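You operate a simulated robot arm through the tools that you are given. There is no shell and no other tool. Be economical: measure what you need, move in short steps, check, and stop when the job is done.

You run a simulated robot arm. Do the job below in one go: nothing can be reset, and whatever is moved stays where it is left.

Task
Fit the chuck, open the tap under the dial, pump the tyre to 4 bar and close the tap.

The check looks at the end state, three seconds after you hand in, the way a careful person would. Anything else that was tipped, shoved, dropped, spilled or broken makes it a failure.

Robot
A 6-joint arm with a two-finger parallel gripper, fixed in place. Base frame: the origin is at the foot of the arm, x ahead of it, y to its left, z up. Lengths are in mm, angles in rad, forces in N, time in s.
With the tool pointing down near the work surface it reaches from about 260 to 740 mm from the base axis. Its first joint turns from -1.152 to 1.152 rad. Payload 2.45 kg.
Tool frame: the origin (TCP) lies between the finger pads and is the grasp point; the fingertips stand 24 mm ahead of it; z points along the fingers, y is the line along which they close. The gripper opens to 68 mm. The fingers are 17 mm wide and 10 mm thick; the gripper's body (40 by 70 mm) begins 41 mm behind the TCP.
Orientation is that of the tool frame in the base frame, as a unit quaternion [x, y, z, w]. With the fingers straight down and closing along the base's y, the tool's x points along the base's -x, its y along +y and its z along -z.

Tools
- The arm moves only by the tool move_arm. Its argument "moves" is a list of rows, each a list of 6 numbers: the shift along the tool's x, y, z in mm, then the turn, a rotation vector about the tool's x, y, z in rad. In form: [[tx, ty, tz, ax, ay, az], ...]. A call has 1 to 12 rows; each row shifts and turns the commanded pose from where the row before left it, along the tool's axes as they then stand. "grip" is the gripper command, from -1 (fully open) to 1 (shut), values between in proportion, set as the call begins (left out, the last holds). Rows are played at 5 a second. More than 50 mm and 0.15 rad between two rows, or a gripper value outside its range, and nothing of the call is played. Where a pose cannot be reached the arm comes as near as it can. A force on the tool above 40 N (or 10 N above the force at the start of the call, whichever is more), or a blocked arm, ends the call early, and 0.2 s more pass. The fingers move at their own pace (about 108 mm/s each) and stop on an object; they squeeze with about 25 N. The grip force told is the motor's: it shows also when the fingers shut on nothing. Time passes only in rows, and 0.2 s behind the last, so rows that do not move let the fingers close. It gives the time, the measured TCP pose, the force on the tool (base axes), the opening and the grip force at its end, in the units of the frame above (readings bear some noise), with the torque about the TCP (base axes, N m) and any sound that the robot's microphone picked up, and new pictures: "views" is both (left out), scene, wrist or none.
- Cameras (640 x 400 px; columns grow to the right, rows downward): "scene" is fixed at [172.9, 421.6, 1463.5]; the picture's right is [-0.75, -0.66, 0.00], its down [-0.44, 0.50, -0.75] and it looks along [0.49, -0.56, -0.67] (base axes); focal length 320 px, centre (320, 200). "wrist" rides on the gripper at [84, 11, -75] in the tool frame; the picture's right is [-0.13, 0.99, 0.00], its down [-0.60, -0.08, -0.79] and it looks along [-0.79, -0.10, 0.61] (tool axes); focal length 251 px, centre (320, 200). There is no depth. A picture from a camera that has moved, and an enlarged one, comes with that camera's place and axes in the base frame and with its lens. The place of the scene camera against the robot may be out by one fixed shift of up to 18 mm in any direction.
- enlarge(camera, box): a new picture of the part [left, top, right, bottom] of that camera's present view, enlarged. It takes no simulated time.
- finish_job(): hands the job in; it is judged then, once.

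Work in short steps. Places have to be worked out from the pictures, the camera data and where the tool is seen: move nearer, look again, correct. Check each grasp and each placing, and mend what went wrong. You have 120 turns and 200 pictures in all, those below and enlarged ones among them. Open the gripper and draw the arm clear of the work before you hand the job in, unless the task says otherwise; then end with one line.

The tools are called after "Emit:" as a command line: name --pt "numbers of a row" for each row, then --argument value for the rest, lists and objects as JSON in quotes. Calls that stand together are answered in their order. move_arm: Moves the arm, as the interface text tells. Its arguments: {"type":"object","properties":{"moves":{"type":"array","items":{"type":"array","items":{"type":"number"}}},"grip":{"type":"number"},"views":{"type":"string","enum":["both","scene","wrist","none"]}},"required":["moves"]} The other tools are called the same way: enlarge (camera, box) takes an enlarged picture of a part of a camera's view; finish_job () hands the job in.

At the start:

```text
time_s: 0.0
ee_pos: [495.3, -22.5, 1129.8]
tcp_rot: [0.0, 1.0, 0.0, 0.001]
force: [0.0, 0.2, 0.5]
moment: [-0.04, 0.01, 0.06]
grip_width: 68.1
finger_force: 0.1
```

scene: 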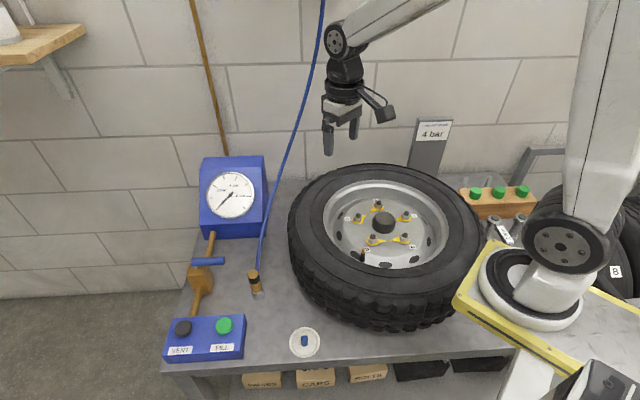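
wrist: 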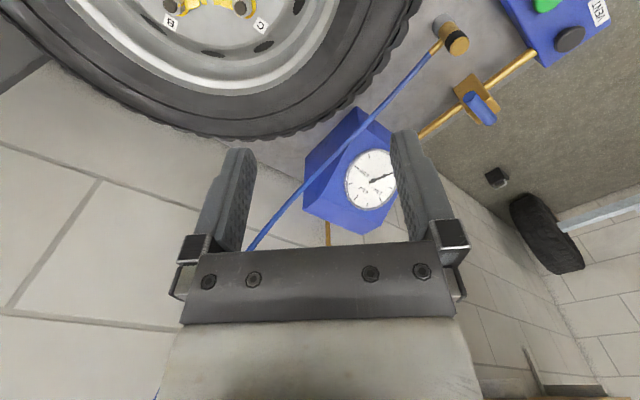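

I'll first look closely at the dial, tap, chuck and buttons, and at the wheel with its valve.

Emit:
enlarge --camera "scene" --box '[150, 140, 330, 370]'

Emit:
enlarge --camera "scene" --box '[290, 110, 550, 340]'

```text
1.74 times, centred on (240, 255) of scene
camera zoom: at [172.9, 421.6, 1463.5], right [-0.75, -0.66, 0.0], down [-0.44, 0.5, -0.75], along [0.49, -0.56, -0.67], focal length 556 px, centre (459, 104)
```

zoom: 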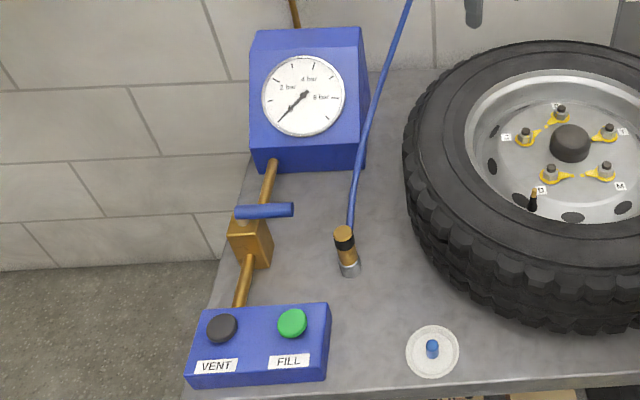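

```text
1.74 times, centred on (420, 225) of scene
camera zoom: at [172.9, 421.6, 1463.5], right [-0.75, -0.66, 0.0], down [-0.44, 0.5, -0.75], along [0.49, -0.56, -0.67], focal length 556 px, centre (146, 156)
```

zoom: 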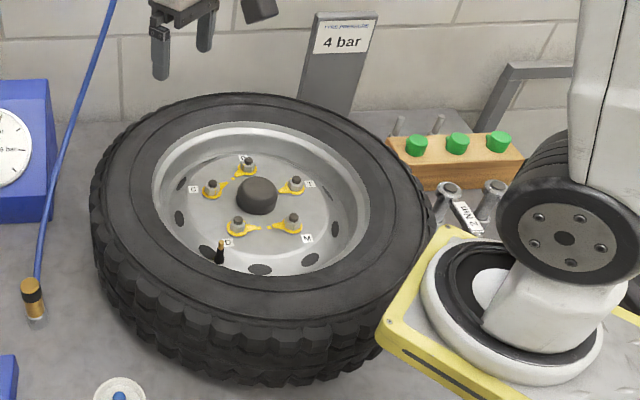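

The tap lever lies across the pipe, so I take it as closed. The chuck stands at about (600,180,770) and the valve is near (405,-5,850). I'll move down and left for a closer look.

Emit:
move_arm --pt "2.5 29 30 0 0 0" --pt "2.5 29 30 0 0 0" --pt "2.5 29 30 0 0 0" --pt "2.5 29 30 0 0 0" --pt "2.5 29 30 0 0 0" --pt "2.5 29 30 0 0 0"

```text
time_s: 1.4
ee_pos: [479.6, 150.5, 950.5]
tcp_rot: [0.001, 1.0, 0.001, 0.001]
force: [-0.7, 0.5, -0.1]
moment: [-0.02, 0.01, 0.01]
grip_width: 68.2
finger_force: 0.0
camera wrist: at [395.1, 162.1, 1025.0], right [0.13, 0.99, 0.0], down [0.6, -0.08, 0.79], along [0.79, -0.1, -0.61], focal length 251 px, centre (320, 200)
```

scene: 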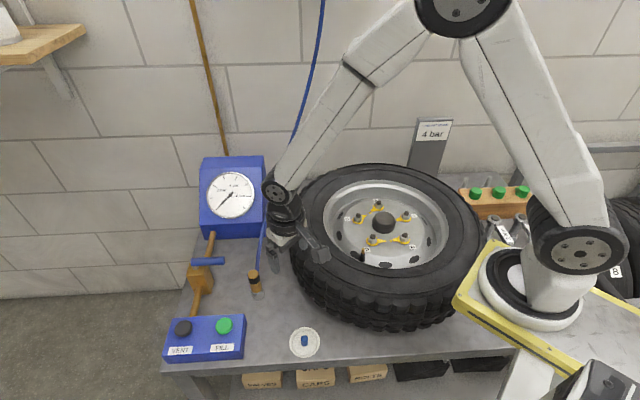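
wrist: 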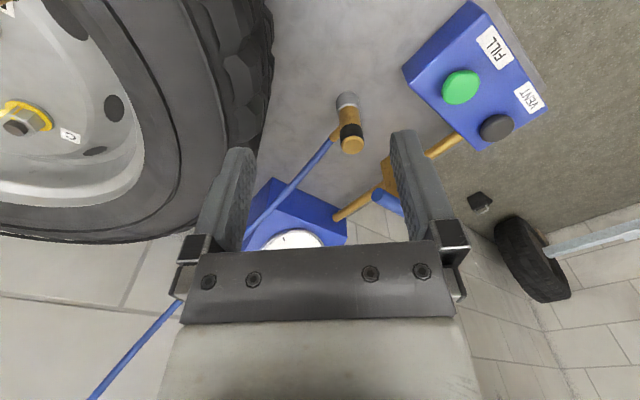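

Triangulating puts the chuck top at about (596,175,792) and its base near z 690. I'll enlarge the wrist view of the chuck, tap and buttons.

Emit:
enlarge --camera "wrist" --box '[260, 60, 420, 240]'

Emit:
enlarge --camera "scene" --box '[225, 240, 325, 310]'

```text
2.22 times, centred on (340, 150) of wrist
camera zoom: at [395.1, 162.1, 1025.0], right [0.13, 0.99, 0.0], down [0.6, -0.08, 0.79], along [0.79, -0.1, -0.61], focal length 559 px, centre (276, 311)
```

zoom: 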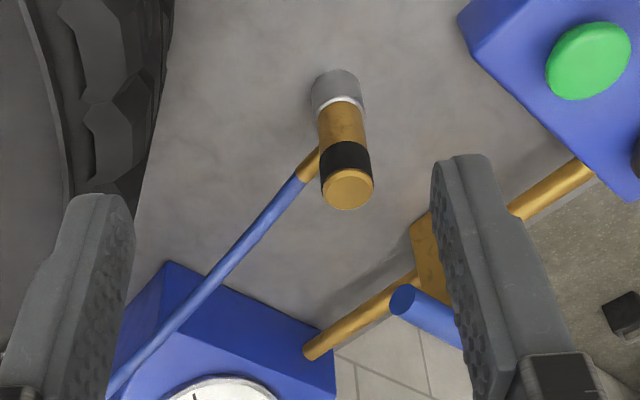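

```text
5.71 times, centred on (275, 275) of scene
camera zoom: at [172.9, 421.6, 1463.5], right [-0.75, -0.66, 0.0], down [-0.44, 0.5, -0.75], along [0.49, -0.56, -0.67], focal length 1828 px, centre (577, -229)
```

zoom: 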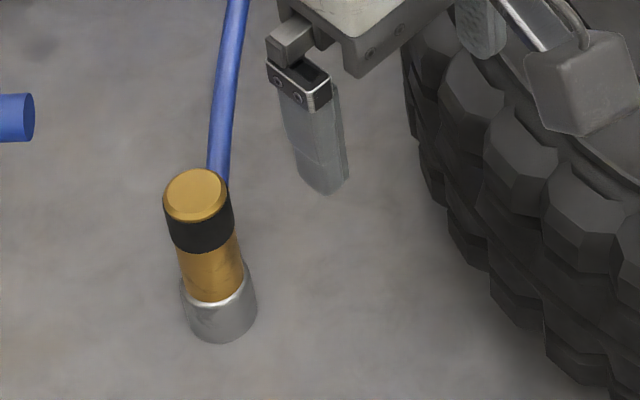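

The hose leaves the chuck's side towards -y and the wall, so I'll grip across that. First I'll view the valve up close to place it.

Emit:
move_arm --pt "30 -30 -10 0 0 0" --pt "30 -30 -10 0 0 0" --pt "30 -30 -10 0 0 0" --pt "30 -30 -10 0 0 0" --pt "30 -30 -10 0 0 0"

```text
time_s: 2.6
ee_pos: [353.3, 0.1, 1001.1]
tcp_rot: [0.0, 1.0, 0.0, 0.0]
force: [0.0, -1.0, -0.4]
moment: [0.0, 0.01, 0.04]
grip_width: 67.9
finger_force: 0.1
out of reach, approached as far as the arm can: row 5
camera wrist: at [269.9, 11.0, 1075.8], right [0.13, 0.99, 0.0], down [0.61, -0.08, 0.79], along [0.79, -0.1, -0.61], focal length 251 px, centre (320, 200)
```

scene: 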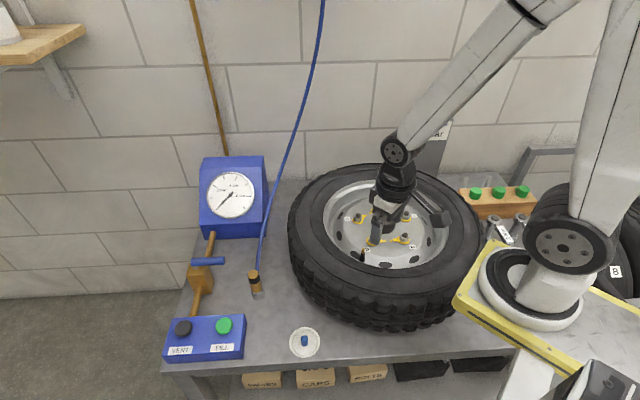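
wrist: 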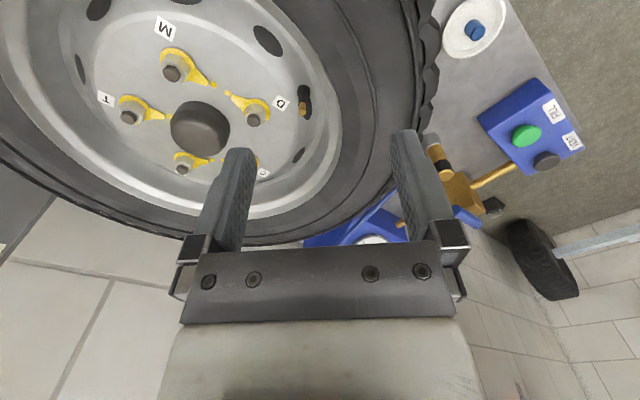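

The valve shows beside label D. I'll enlarge it.

Emit:
enlarge --camera "wrist" --box '[250, 60, 360, 130]'

Emit:
enlarge --camera "wrist" --box '[400, 70, 600, 250]'

```text
5.71 times, centred on (305, 95) of wrist
camera zoom: at [269.9, 11.0, 1075.8], right [0.13, 0.99, 0.0], down [0.61, -0.08, 0.79], along [0.79, -0.1, -0.61], focal length 1437 px, centre (406, 800)
```

zoom: 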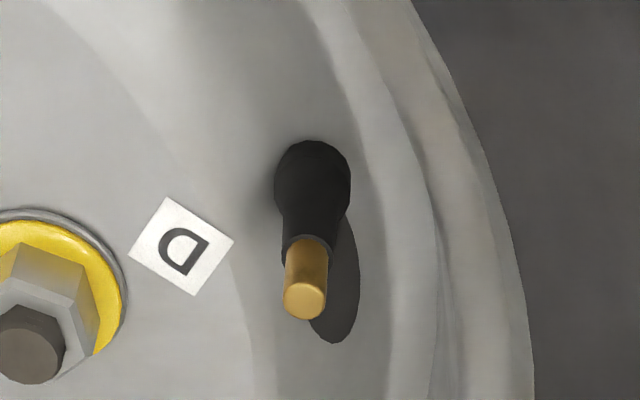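

```text
2.22 times, centred on (500, 160) of wrist
camera zoom: at [269.9, 11.0, 1075.8], right [0.13, 0.99, 0.0], down [0.61, -0.08, 0.79], along [0.79, -0.1, -0.61], focal length 559 px, centre (-80, 289)
```

zoom: 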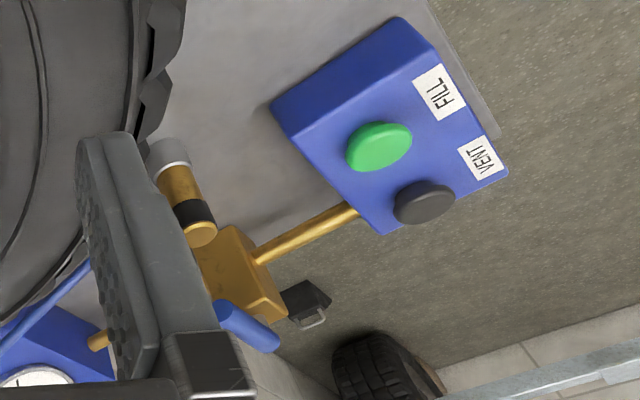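

The valve tip is at about (409,-24,857). I'll shift sideways for a second wrist view to pin it down.

Emit:
move_arm --pt "0 -45 0 0 0 0" --pt "0 -45 0 0 0 0" --pt "0 -45 0 0 0 0" --views "none"

Emit:
enlarge --camera "wrist" --box '[380, 60, 490, 130]'

```text
time_s: 3.4
ee_pos: [353.9, -135.7, 1003.5]
tcp_rot: [0.0, 1.0, 0.0, 0.0]
force: [-0.4, -0.2, 0.6]
moment: [0.01, -0.01, 0.01]
grip_width: 68.0
finger_force: 0.1
```

```text
5.71 times, centred on (435, 95) of wrist
camera zoom: at [270.1, -124.7, 1076.2], right [0.13, 0.99, 0.0], down [0.6, -0.08, 0.79], along [0.79, -0.1, -0.61], focal length 1437 px, centre (-337, 800)
```

zoom: 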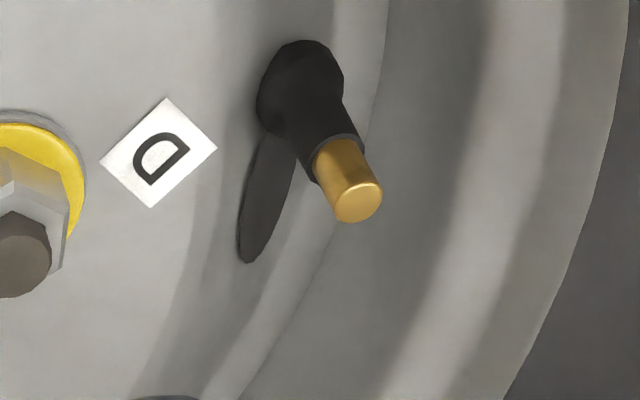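

The valve stem is vertical, with its tip at (413,-26,851). Now I'll go above the chuck at about (596,175,900).

Emit:
move_arm --pt "-26.9 34.6 11.4 0 0 0" --pt "-26.9 34.6 11.4 0 0 0" --pt "-26.9 34.6 11.4 0 0 0" --pt "-26.9 34.6 11.4 0 0 0" --pt "-26.9 34.6 11.4 0 0 0" --pt "-26.9 34.6 11.4 0 0 0" --pt "-26.9 34.6 11.4 0 0 0" --pt "-26.9 34.6 11.4 0 0 0" --pt "-26.9 34.6 11.4 0 0 0" --views "none"

Emit:
move_arm --pt "0 0 0 0 0 0.143" --pt "0 0 0 0 0 0.143" --pt "0 0 0 0 0 0.143" --pt "0 0 0 0 0 0.143" --pt "0 0 0 0 0 0.143" --pt "0 0 0 0 0 0.143" --pt "0 0 0 0 0 0.143"

```text
time_s: 5.4
ee_pos: [597.2, 177.6, 899.6]
tcp_rot: [0.001, 1.0, 0.0, 0.001]
force: [0.0, -0.4, 0.8]
moment: [0.01, -0.03, -0.01]
grip_width: 68.0
finger_force: 0.0
```

```text
time_s: 7.0
ee_pos: [597.6, 177.5, 900.0]
tcp_rot: [0.482, 0.876, 0.0, 0.0]
force: [1.0, 0.0, 0.7]
moment: [-0.01, -0.03, -0.03]
grip_width: 67.8
finger_force: 0.0
camera wrist: at [561.1, 253.9, 973.8], right [0.91, 0.42, 0.0], down [0.26, -0.55, 0.79], along [0.34, -0.72, -0.61], focal length 251 px, centre (320, 200)
```

scene: 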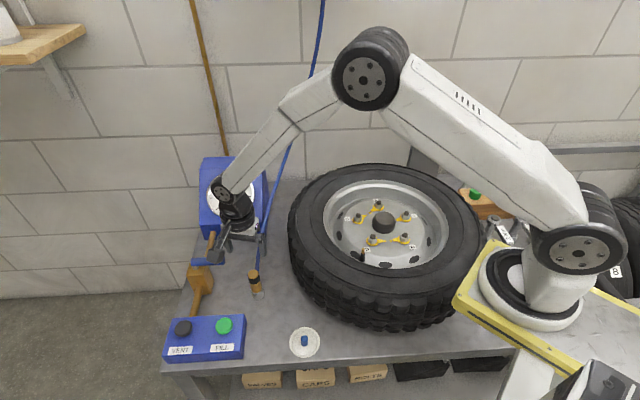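
wrist: 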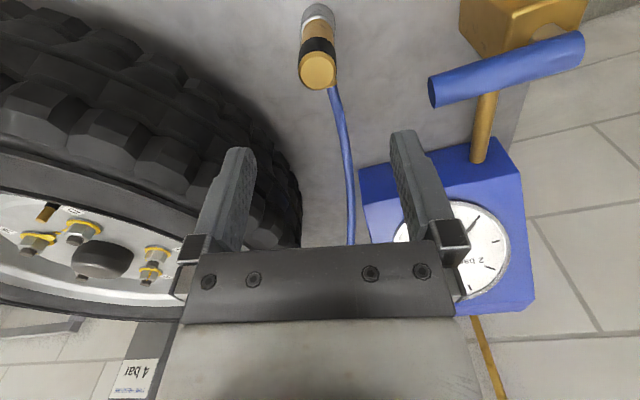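

The hose now runs straight away from the gripper between the finger planes, and the chuck is centred at (596.7,175.2). I'll descend to z≈772.

Emit:
move_arm --pt "-0.5 -0.7 43 0 0 0" --pt "-0.5 -0.7 43 0 0 0" --pt "-0.5 -0.6 42 0 0 0"

```text
time_s: 7.8
ee_pos: [597.4, 174.4, 772.4]
tcp_rot: [0.48, 0.877, 0.0, 0.0]
force: [0.1, -0.6, 1.0]
moment: [0.01, -0.03, 0.02]
grip_width: 68.0
finger_force: 0.0
camera wrist: at [560.6, 251.6, 846.0], right [0.9, 0.43, 0.0], down [0.26, -0.55, 0.79], along [0.34, -0.72, -0.61], focal length 251 px, centre (320, 200)
```

scene: 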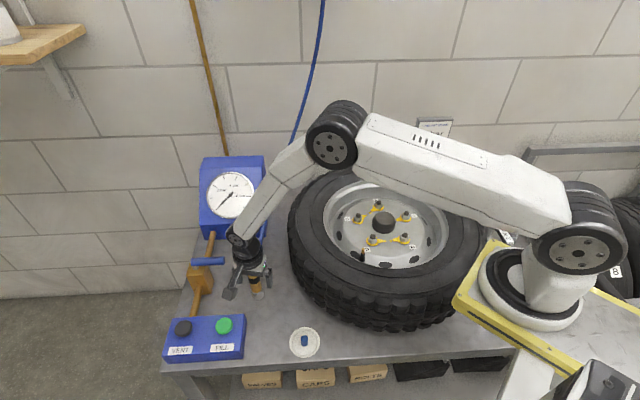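
wrist: 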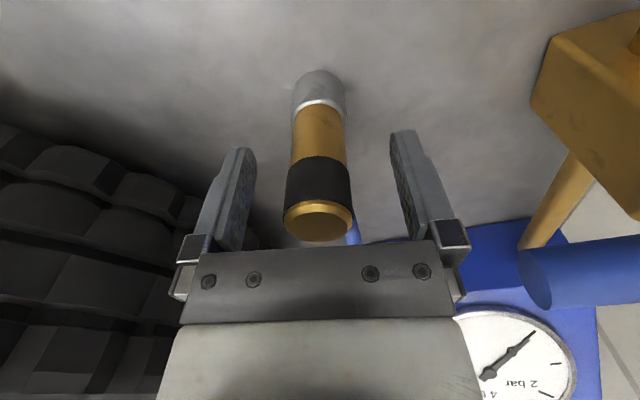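

The chuck sits centred between the fingers, so I'll close.

Emit:
move_arm --pt "0 0 0 0 0 0" --pt "0 0 0 0 0 0" --pt "0 0 0 0 0 0" --grip 1 --views "none"

Emit:
move_arm --pt "0 0 -20 0 0 0" --pt "0 0 -30 0 0 0" --pt "0 0 -40 0 0 0"

```text
time_s: 8.6
ee_pos: [596.8, 174.4, 772.6]
tcp_rot: [0.481, 0.877, 0.0, 0.001]
force: [-0.5, -0.9, 0.1]
moment: [-0.01, -0.04, 0.01]
grip_width: 26.2
finger_force: 25.0
```

```text
time_s: 9.4
ee_pos: [594.3, 175.1, 860.4]
tcp_rot: [0.48, 0.877, -0.001, 0.0]
force: [-0.3, 0.1, -1.8]
moment: [-0.03, -0.02, -0.01]
grip_width: 26.2
finger_force: 25.1
camera wrist: at [558.4, 251.4, 935.4], right [0.9, 0.43, 0.0], down [0.26, -0.55, 0.79], along [0.34, -0.72, -0.61], focal length 251 px, centre (320, 200)
```

scene: 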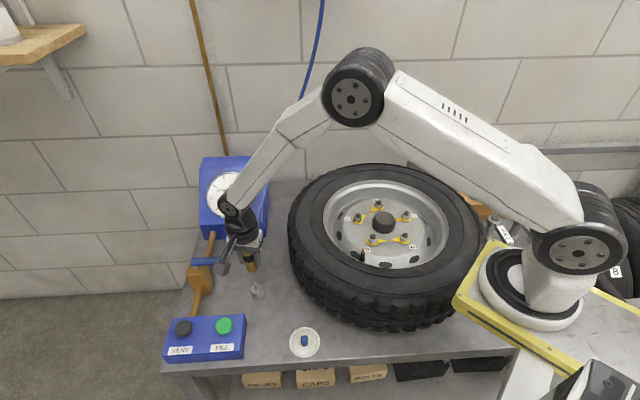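
wrist: 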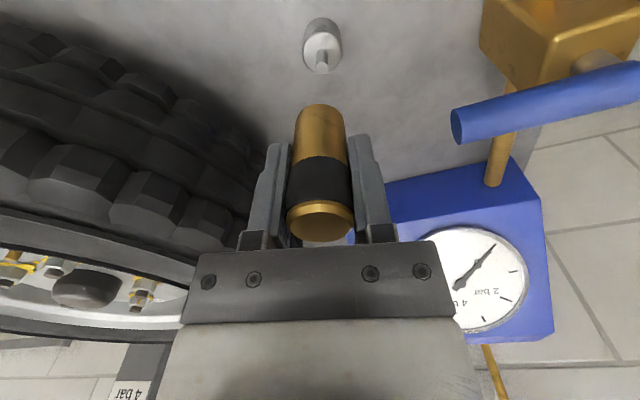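

The chuck lifted off its peg stand, and its open end is about 43 mm below the TCP. I'll raise it to z≈960 and carry it over the valve.

Emit:
move_arm --pt "0 0 -50 0 0 0" --pt "0 0 -50 0 0 0" --pt "-12 -43.5 0 0 0 0" --pt "-12 -43.5 0 0 0 0" --pt "-12 -43.5 0 0 0 0" --pt "-12 -43.5 0 0 0 0" --pt "-12 -43.5 0 0 0 0" --pt "-12 -43.5 0 0 0 0"

```text
time_s: 11.2
ee_pos: [414.0, -26.7, 961.1]
tcp_rot: [0.48, 0.877, 0.001, 0.002]
force: [0.0, -0.3, -1.7]
moment: [0.05, -0.02, 0.0]
grip_width: 26.4
finger_force: 25.3
camera wrist: at [378.7, 50.1, 1035.1], right [0.9, 0.43, 0.0], down [0.26, -0.55, 0.79], along [0.34, -0.72, -0.61], focal length 251 px, centre (320, 200)
```

scene: 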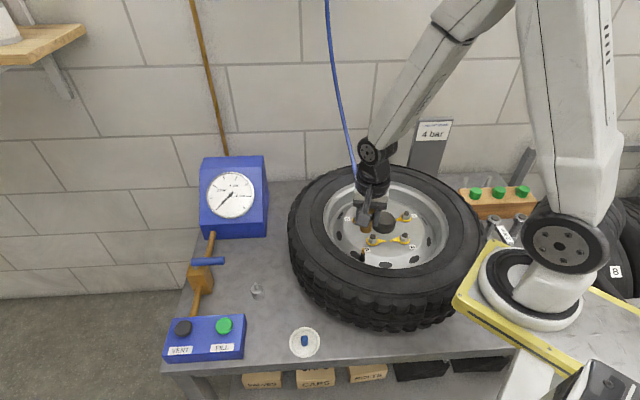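
wrist: 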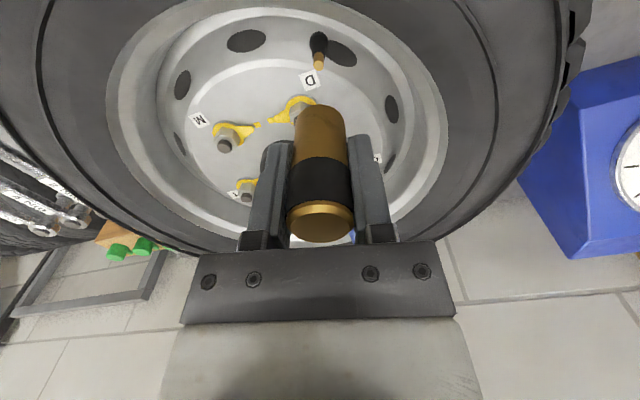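

The valve tip still measures (413.4,-26), just under the chuck. I'll apply a small correction and lower to just above the tip.

Emit:
move_arm --pt "0.9 -0.5 30 0 0 0" --pt "0 0 23 0 0 0"

Emit:
enlarge --camera "scene" --box '[330, 200, 430, 270]'

Emit:
enlarge --camera "wrist" --box '[260, 20, 390, 120]'

```text
time_s: 11.8
ee_pos: [414.4, -26.6, 908.0]
tcp_rot: [0.48, 0.877, 0.0, 0.001]
force: [-0.2, 0.2, -1.7]
moment: [0.0, 0.02, 0.02]
grip_width: 26.5
finger_force: 24.9
camera wrist: at [378.2, 50.5, 982.0], right [0.9, 0.43, 0.0], down [0.26, -0.55, 0.79], along [0.34, -0.72, -0.61], focal length 251 px, centre (320, 200)
```

scene: 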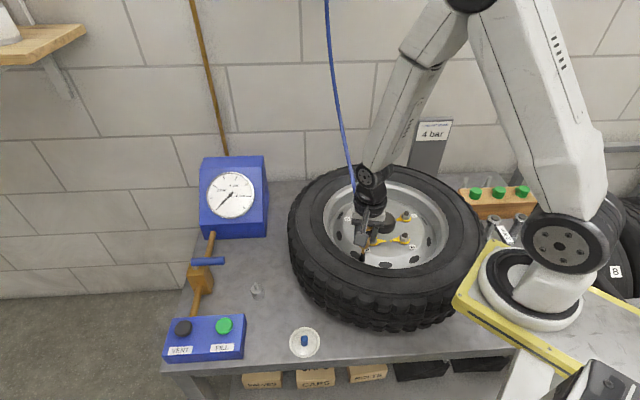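
wrist: 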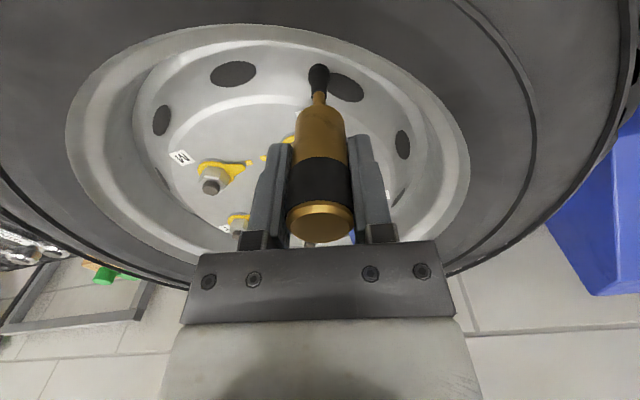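

```text
5.71 times, centred on (380, 235) of scene
camera zoom: at [172.9, 421.6, 1463.5], right [-0.75, -0.66, 0.0], down [-0.44, 0.5, -0.75], along [0.49, -0.56, -0.67], focal length 1828 px, centre (-23, 0)
```

zoom: 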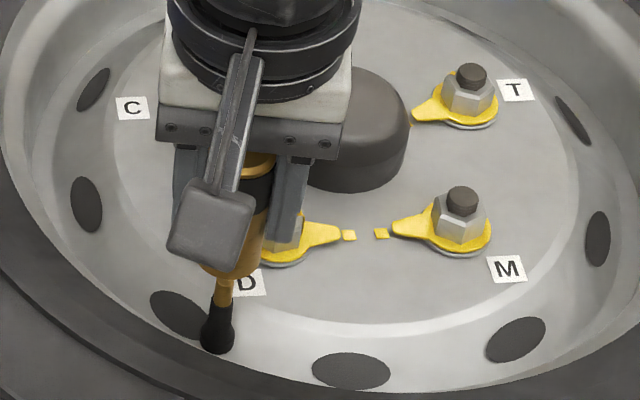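

```text
4.00 times, centred on (325, 70) of wrist
camera zoom: at [378.2, 50.5, 982.0], right [0.9, 0.43, 0.0], down [0.26, -0.55, 0.79], along [0.34, -0.72, -0.61], focal length 1006 px, centre (300, 720)
```

zoom: 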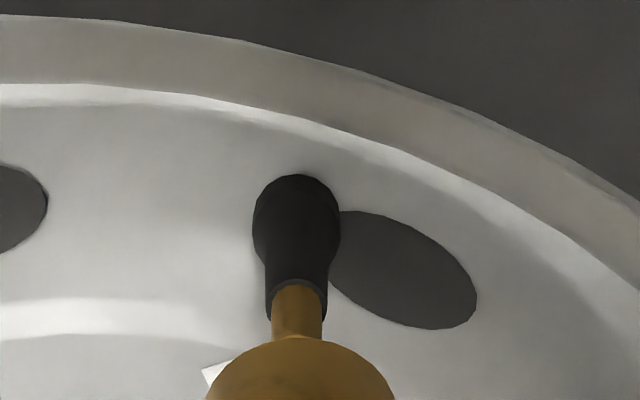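

Laterally aligned in this view. I'll lower in small steps with a tiny correction, watching the force.

Emit:
move_arm --pt "0.5 -0.3 5 0 0 0" --pt "0 0 5 0 0 0" --pt "0 0 4 0 0 0" --pt "0 0 3 0 0 0" --views "none"

Emit:
enlarge --camera "wrist" --box '[260, 20, 390, 120]'

```text
time_s: 12.8
ee_pos: [414.7, -26.8, 891.4]
tcp_rot: [0.48, 0.877, 0.0, 0.0]
force: [0.1, 0.6, -1.8]
moment: [-0.01, 0.02, -0.01]
grip_width: 26.3
finger_force: 24.9
```

```text
4.00 times, centred on (325, 70) of wrist
camera zoom: at [377.7, 50.7, 965.2], right [0.9, 0.43, 0.0], down [0.26, -0.55, 0.79], along [0.34, -0.72, -0.61], focal length 1006 px, centre (300, 720)
```

zoom: 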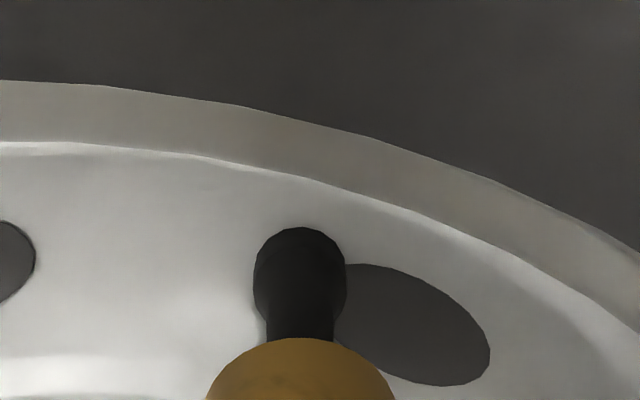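

No contact yet at TCP 891, so I continue down gently.

Emit:
move_arm --pt "0 0 3 0 0 0" --pt "0 0 3 0 0 0" --pt "0 0 3 0 0 0" --pt "0 0 3 0 0 0" --views "none"

Emit:
enlarge --camera "scene" --box '[330, 200, 430, 270]'

```text
time_s: 13.8
ee_pos: [414.2, -27.1, 879.2]
tcp_rot: [0.48, 0.877, 0.0, 0.001]
force: [0.2, 1.1, -1.3]
moment: [-0.02, -0.01, 0.0]
grip_width: 26.4
finger_force: 25.3
```

```text
5.71 times, centred on (380, 235) of scene
camera zoom: at [172.9, 421.6, 1463.5], right [-0.75, -0.66, 0.0], down [-0.44, 0.5, -0.75], along [0.49, -0.56, -0.67], focal length 1828 px, centre (-23, 0)
```

zoom: 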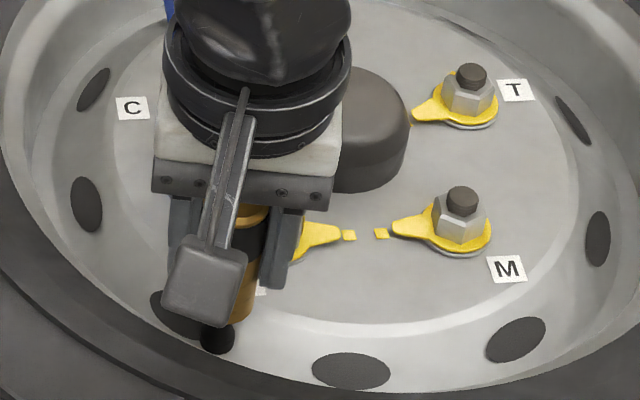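

The chuck is sleeving over the valve tip with no resistance. I continue down until contact.

Emit:
move_arm --pt "0 0 3 0 0 0" --pt "0 0 3 0 0 0" --pt "0 0 3 0 0 0" --pt "0 0 3 0 0 0"

```text
time_s: 14.8
ee_pos: [415.3, -25.7, 868.2]
tcp_rot: [0.48, 0.877, 0.0, 0.001]
force: [-2.7, -1.2, 20.4]
moment: [-0.04, 0.05, 0.01]
grip_width: 26.1
finger_force: 25.2
camera wrist: at [377.7, 50.6, 942.4], right [0.9, 0.43, 0.0], down [0.26, -0.55, 0.79], along [0.34, -0.72, -0.61], focal length 251 px, centre (320, 200)
```

scene: 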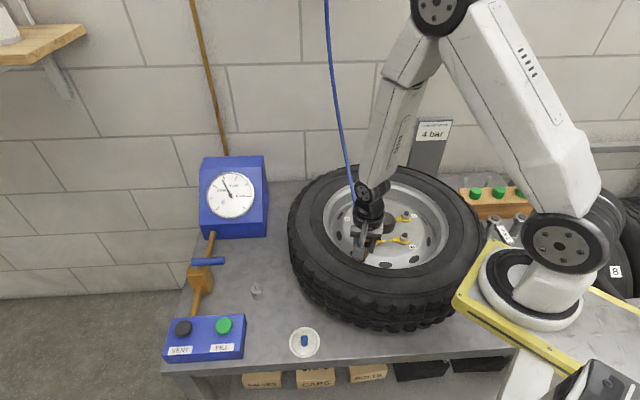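
wrist: 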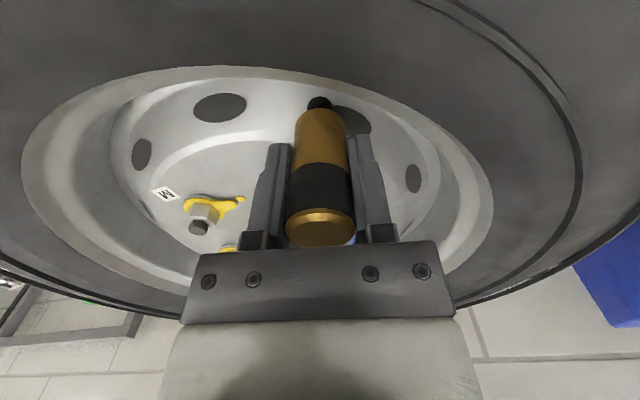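

The force rose to 20 N and the gauge needle moved, so the chuck is seated and the gauge reads the tyre. I'll release and rise a little.

Emit:
move_arm --pt "0 0 -1 0 0 0" --pt "0 0 0 0 0 0" --views "none"

Emit:
move_arm --pt "0 0 0 0 0 0" --pt "0 0 0 0 0 0" --grip -0.1 --views "none"

Emit:
move_arm --pt "0 0 -20 0 0 0" --pt "0 0 -40 0 0 0" --pt "0 0 -40 0 0 0"

Emit:
enlarge --camera "scene" --box '[190, 150, 270, 230]'

```text
time_s: 15.4
ee_pos: [413.1, -26.2, 868.9]
tcp_rot: [0.48, 0.877, 0.0, 0.0]
force: [0.3, 0.4, -1.7]
moment: [0.01, 0.03, 0.01]
grip_width: 26.1
finger_force: 25.3
```

```text
time_s: 16.0
ee_pos: [414.6, -27.1, 868.4]
tcp_rot: [0.48, 0.877, 0.0, 0.0]
force: [-0.4, -0.1, 0.2]
moment: [-0.03, 0.0, 0.0]
grip_width: 37.4
finger_force: 0.1
```

```text
time_s: 16.8
ee_pos: [414.6, -27.6, 968.8]
tcp_rot: [0.48, 0.877, 0.0, 0.0]
force: [0.2, -0.2, 0.6]
moment: [-0.01, 0.01, 0.0]
grip_width: 37.4
finger_force: 0.1
camera wrist: at [378.0, 49.7, 1042.8], right [0.9, 0.43, 0.0], down [0.26, -0.55, 0.79], along [0.34, -0.72, -0.61], focal length 251 px, centre (320, 200)
```

scene: 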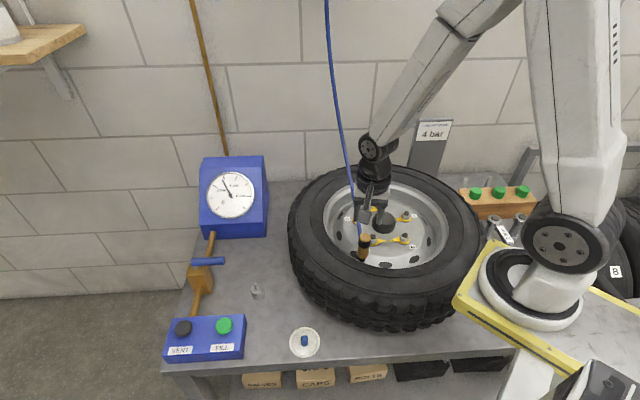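
wrist: 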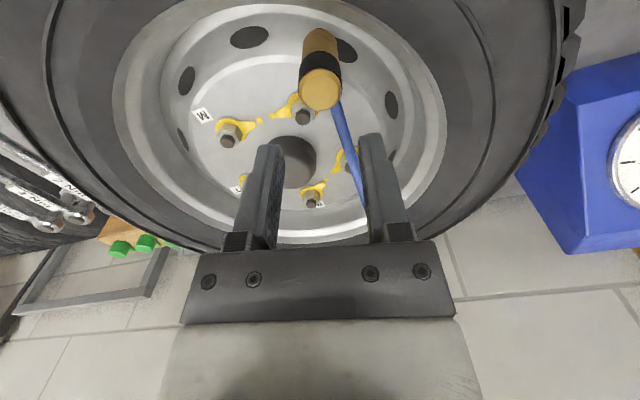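

```text
5.00 times, centred on (230, 190) of scene
camera zoom: at [172.9, 421.6, 1463.5], right [-0.75, -0.66, 0.0], down [-0.44, 0.5, -0.75], along [0.49, -0.56, -0.67], focal length 1600 px, centre (770, 250)
```

zoom: 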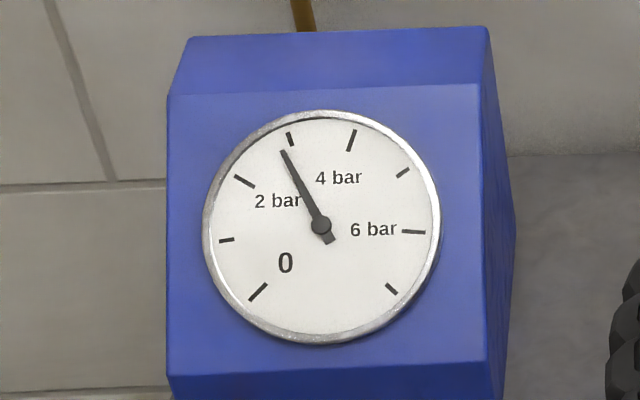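

The chuck sits well on the valve and the gauge reads about 2.9 bar. I'll back away from the hose and go look closely at the tap.

Emit:
move_arm --pt "40 0 0 0 0 0" --pt "20 0 -12 0 0 0" --pt "14.5 44.5 0 0 0 0" --pt "14.5 44.5 0 0 0 0" --pt "14.5 44.5 0 0 0 0" --pt "14.5 44.5 0 0 0 0" --pt "14.5 44.5 0 0 0 0" --pt "14.5 44.5 0 0 0 0" --views "none"

Emit:
move_arm --pt "0 0 0 0 0 -0.143" --pt "0 0 0 0 0 -0.143" --pt "0 0 0 0 0 -0.143" --pt "0 0 0 0 0 -0.143" --pt "0 0 0 0 0 -0.143" --pt "0 0 0 0 0 -0.143" --pt "0 0 0 0 0 -0.143" --grip -1

```text
time_s: 18.6
ee_pos: [559.6, 242.4, 980.2]
tcp_rot: [0.48, 0.877, 0.0, 0.0]
force: [0.1, -0.6, 0.4]
moment: [-0.02, 0.01, -0.02]
grip_width: 37.5
finger_force: 0.0
```

```text
time_s: 20.2
ee_pos: [559.0, 241.2, 980.2]
tcp_rot: [-0.001, 1.0, 0.0, 0.0]
force: [-0.2, -0.5, -0.6]
moment: [0.04, -0.03, 0.01]
grip_width: 68.0
finger_force: 0.0
camera wrist: at [475.3, 252.5, 1054.7], right [0.13, 0.99, 0.0], down [0.6, -0.08, 0.79], along [0.79, -0.1, -0.61], focal length 251 px, centre (320, 200)
```

scene: 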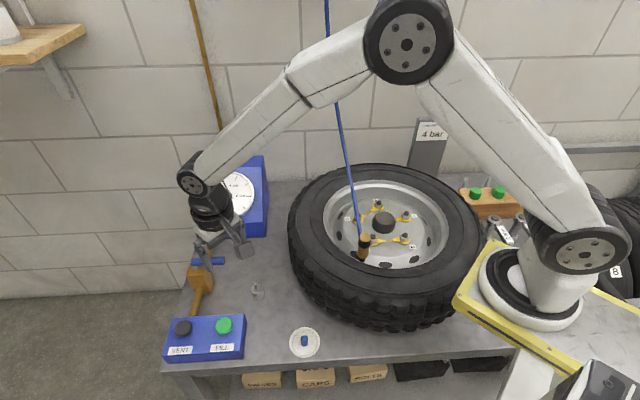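
wrist: 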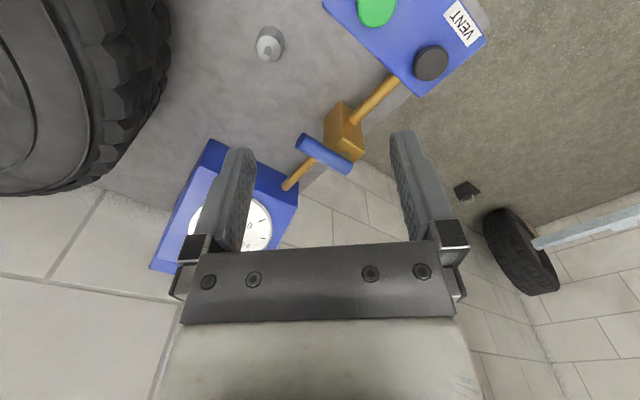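

Emit:
enlarge --camera "wrist" --box '[270, 60, 410, 200]'

```text
2.86 times, centred on (340, 130) of wrist
camera zoom: at [475.3, 252.5, 1054.7], right [0.13, 0.99, 0.0], down [0.6, -0.08, 0.79], along [0.79, -0.1, -0.61], focal length 718 px, centre (263, 400)
```

zoom: 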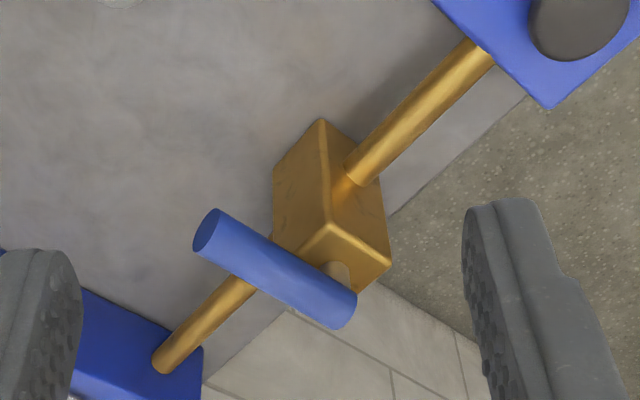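

The tap handle runs from about (663,206) to its pivot near (705,250) at z≈820. Turning it over the pipe towards the box stays within reach. I'll straddle the handle loosely, first moving above it and turning the tool 45°.

Emit:
move_arm --pt "-28.5 -6 20 0 0 0" --pt "-28.5 -6 20 0 0 0" --pt "-28.5 -6 20 0 0 0" --pt "-28.5 -6 20 0 0 0" --pt "0 0 0 0 0 -0.131" --pt "0 0 0 0 0 -0.131" --pt "0 0 0 0 0 -0.131" --pt "0 0 0 0 0 -0.131" --pt "0 0 0 0 0 -0.131" --pt "0 0 0 0 0 -0.131"

```text
time_s: 22.4
ee_pos: [673.6, 217.5, 900.5]
tcp_rot: [-0.384, 0.923, 0.0, 0.001]
force: [1.0, 0.5, -0.6]
moment: [0.01, -0.01, 0.0]
grip_width: 68.1
finger_force: 0.1
camera wrist: at [606.5, 165.5, 974.8], right [-0.61, 0.79, 0.0], down [0.48, 0.37, 0.79], along [0.63, 0.49, -0.61], focal length 251 px, centre (320, 200)
```

scene: 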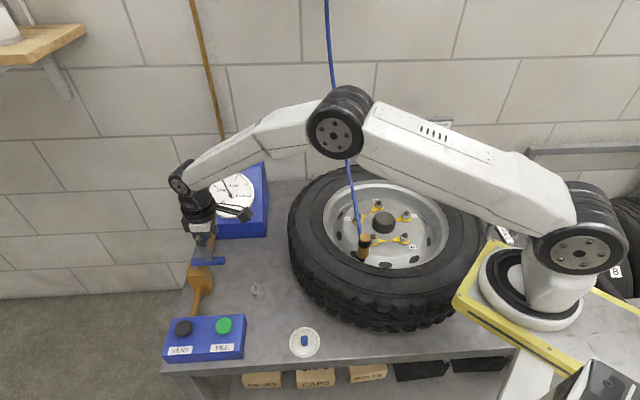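
wrist: 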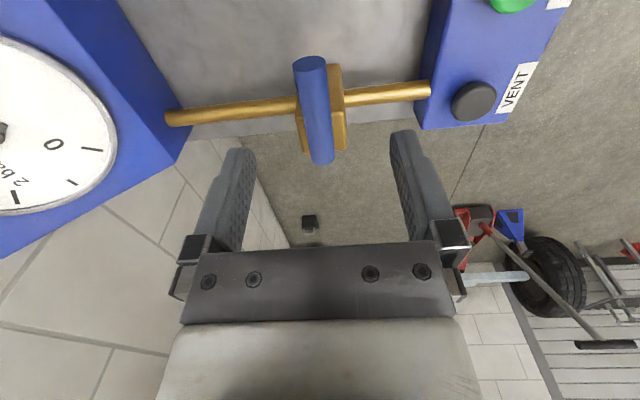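

The handle lies centred between the fingers and the pivot is near (704,243). I'll lower to z≈830 and partly close around the handle.

Emit:
move_arm --pt "0 -2.5 35 0 0 0" --pt "0 0 35 0 0 0" --pt "0 0 0 0 0 0" --views "none"

Emit:
move_arm --pt "0 0 0 0 0 0" --pt "0 0 0 0 0 0" --grip 0.25

```text
time_s: 23.2
ee_pos: [676.0, 215.5, 830.7]
tcp_rot: [-0.383, 0.924, -0.001, 0.002]
force: [-0.2, -0.7, -0.9]
moment: [0.0, 0.01, -0.01]
grip_width: 68.0
finger_force: 0.0
```

```text
time_s: 23.8
ee_pos: [675.1, 215.7, 830.8]
tcp_rot: [-0.382, 0.924, 0.0, -0.001]
force: [0.1, -0.4, -0.6]
moment: [-0.01, 0.0, 0.0]
grip_width: 25.3
finger_force: 0.0
camera wrist: at [608.7, 163.7, 905.0], right [-0.61, 0.79, 0.0], down [0.48, 0.37, 0.79], along [0.63, 0.48, -0.61], focal length 251 px, centre (320, 200)
```

scene: 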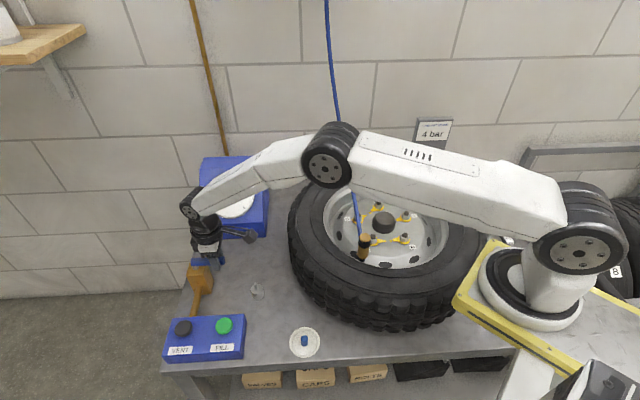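
wrist: 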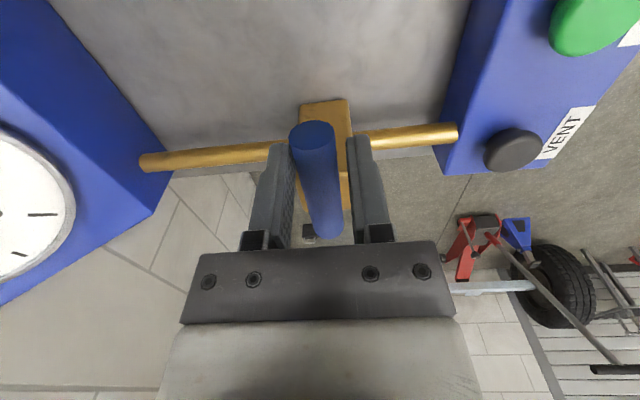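

The fingers straddle the handle. I'll swing it on an arc about the pivot towards the box, the first 45°.

Emit:
move_arm --pt "-0.34 5.19 0 0 0 0.13" --pt "-0.34 5.19 0 0 0 0.13" --pt "-0.34 5.19 0 0 0 0.13" --pt "-0.34 5.19 0 0 0 0.13" --pt "-0.34 5.19 0 0 0 0.13" --pt "-0.34 5.19 0 0 0 0.13"

```text
time_s: 25.2
ee_pos: [662.5, 244.6, 830.7]
tcp_rot: [-0.001, 1.0, 0.0, 0.0]
force: [0.6, -0.1, 0.4]
moment: [-0.01, 0.0, 0.01]
grip_width: 26.6
finger_force: 0.4
camera wrist: at [578.7, 255.1, 904.9], right [0.13, 0.99, 0.0], down [0.6, -0.08, 0.79], along [0.79, -0.1, -0.61], focal length 251 px, centre (320, 200)
```

scene: 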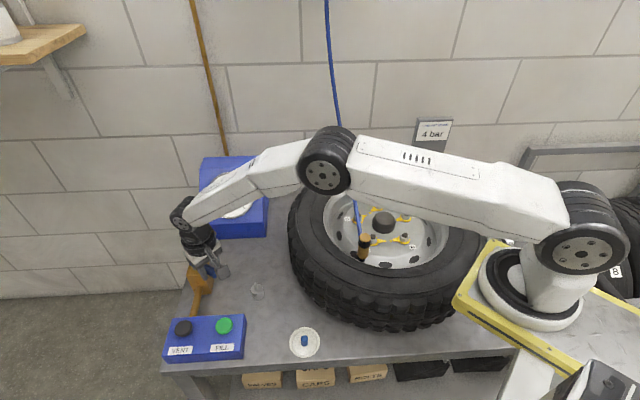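
wrist: 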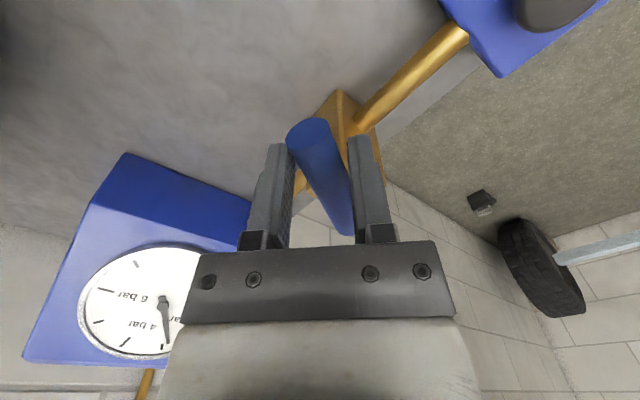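

The handle follows freely with little force. I'll continue the second 45°.

Emit:
move_arm --pt "-0.34 5.19 0 0 0 0.13" --pt "-0.34 5.19 0 0 0 0.13" --pt "-0.34 5.19 0 0 0 0.13" --pt "-0.34 5.19 0 0 0 0.13" --pt "-0.34 5.19 0 0 0 0.13" --pt "-0.34 5.19 0 0 0 0.13"

```text
time_s: 26.6
ee_pos: [672.6, 278.2, 829.8]
tcp_rot: [0.375, 0.927, 0.002, 0.0]
force: [-6.2, 29.7, -8.3]
moment: [0.27, -0.38, 1.25]
grip_width: 27.0
finger_force: 42.1
camera wrist: at [620.1, 343.8, 904.7], right [0.78, 0.62, 0.0], down [0.38, -0.48, 0.79], along [0.49, -0.62, -0.61], focal length 251 px, centre (320, 200)
```

scene: 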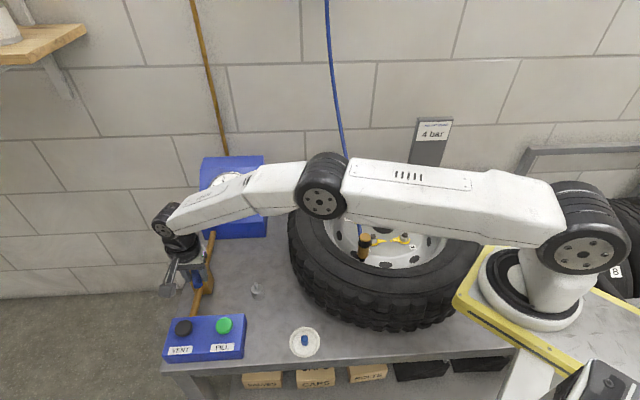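
wrist: 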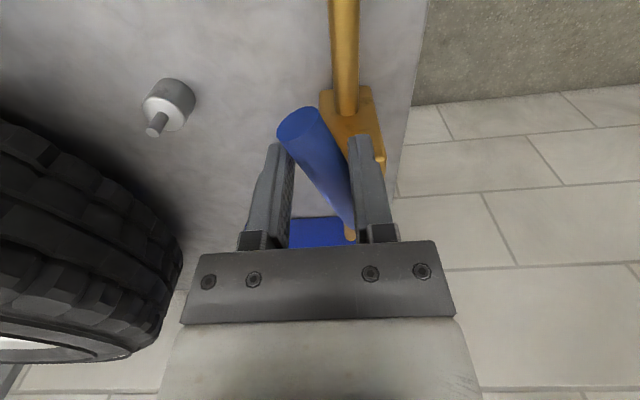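

The handle lags since the pivot is nearer (711,252), and the fingers are wedged by over-rotation. I'll rotate the tool back slightly and look.

Emit:
move_arm --pt "0 0 0 0 0 -0.08" --pt "0 0 0 0 0 -0.08" --pt "0 0 0 0 0 0" --views "wrist"

```text
time_s: 27.4
ee_pos: [674.9, 272.5, 831.5]
tcp_rot: [0.302, 0.953, 0.0, 0.001]
force: [3.1, 3.8, -1.1]
moment: [0.08, 0.09, 0.27]
grip_width: 26.3
finger_force: 19.3
camera wrist: at [612.9, 329.3, 905.3], right [0.68, 0.74, 0.0], down [0.45, -0.41, 0.79], along [0.58, -0.54, -0.61], focal length 251 px, centre (320, 200)
```

wrist: 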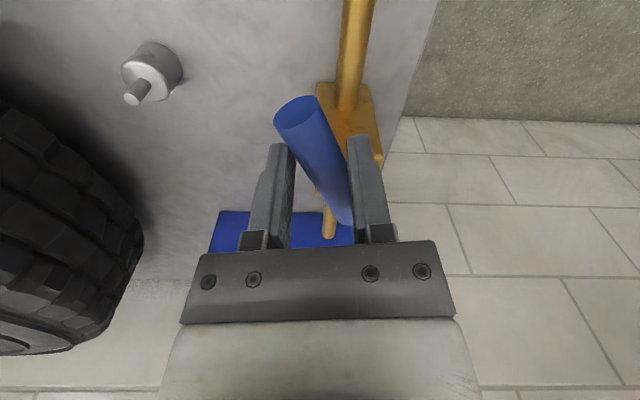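

The handle is at about 157° and needs 135°. I'll un-wedge further, back out slightly along the handle, and then swing with the corrected pivot.

Emit:
move_arm --pt "0 0 0 0 0 -0.1" --pt "0 0 0 0 0 -0.1" --pt "4 0 0 0 0 0" --pt "0 0 0 0 0 0" --views "wrist"

```text
time_s: 28.4
ee_pos: [670.6, 275.0, 831.0]
tcp_rot: [0.205, 0.979, 0.0, 0.0]
force: [-0.3, 0.4, -0.9]
moment: [-0.01, -0.01, -0.02]
grip_width: 25.3
finger_force: 0.0
camera wrist: at [598.5, 317.7, 904.9], right [0.52, 0.86, 0.0], down [0.52, -0.32, 0.79], along [0.68, -0.41, -0.61], focal length 251 px, centre (320, 200)
```

wrist: 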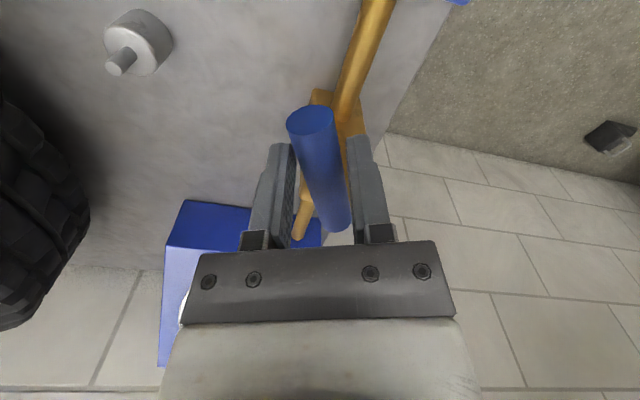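

Free now and nearly aligned. I'll swing the remaining 25° in small arc steps about the better pivot.

Emit:
move_arm --pt "-0.3 5.5 0 0 0 0.1" --pt "-0.3 5.5 0 0 0 0.1" --pt "-0.3 5.5 0 0 0 0.1" --pt "0 0 0 0 0 0" --views "wrist"

```text
time_s: 29.4
ee_pos: [680.0, 287.9, 830.7]
tcp_rot: [0.35, 0.937, -0.001, 0.001]
force: [-0.4, -1.1, -0.5]
moment: [-0.02, 0.01, -0.01]
grip_width: 26.1
finger_force: 0.5
camera wrist: at [623.9, 351.0, 904.8], right [0.75, 0.66, 0.0], down [0.4, -0.46, 0.79], along [0.53, -0.59, -0.61], focal length 251 px, centre (320, 200)
```

wrist: 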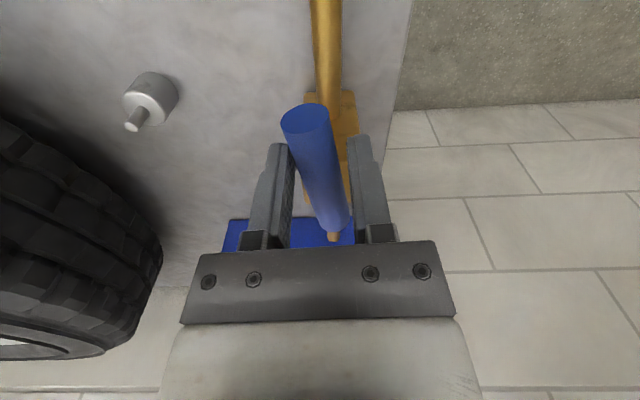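

The handle is at about 145°, so I'll continue to the stop.

Emit:
move_arm --pt "-0.3 5 0 0 0 0.08" --pt "-0.3 5 0 0 0 0.08" --pt "0 0 0 0 0 0" --views "both"

```text
time_s: 30.2
ee_pos: [683.7, 292.7, 832.9]
tcp_rot: [0.424, 0.906, 0.001, 0.001]
force: [0.1, 0.3, 0.6]
moment: [0.02, -0.01, -0.01]
grip_width: 25.6
finger_force: 0.0
out of reach, approached as far as the arm can: row 2
camera wrist: at [638.9, 364.7, 905.9], right [0.84, 0.54, 0.0], down [0.33, -0.51, 0.79], along [0.43, -0.67, -0.61], focal length 251 px, centre (320, 200)
```

scene: 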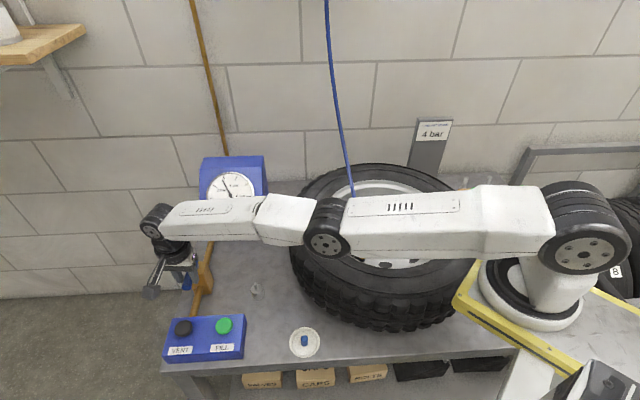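
wrist: 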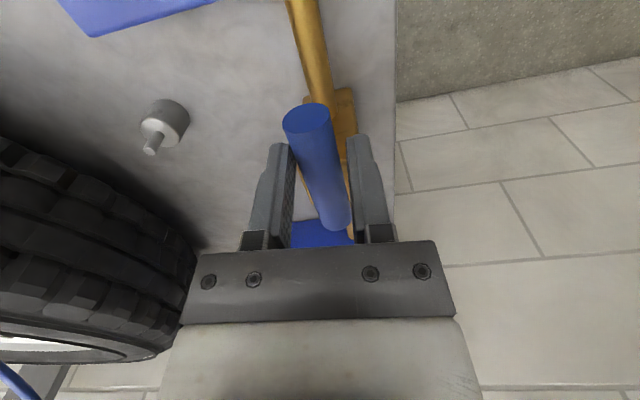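

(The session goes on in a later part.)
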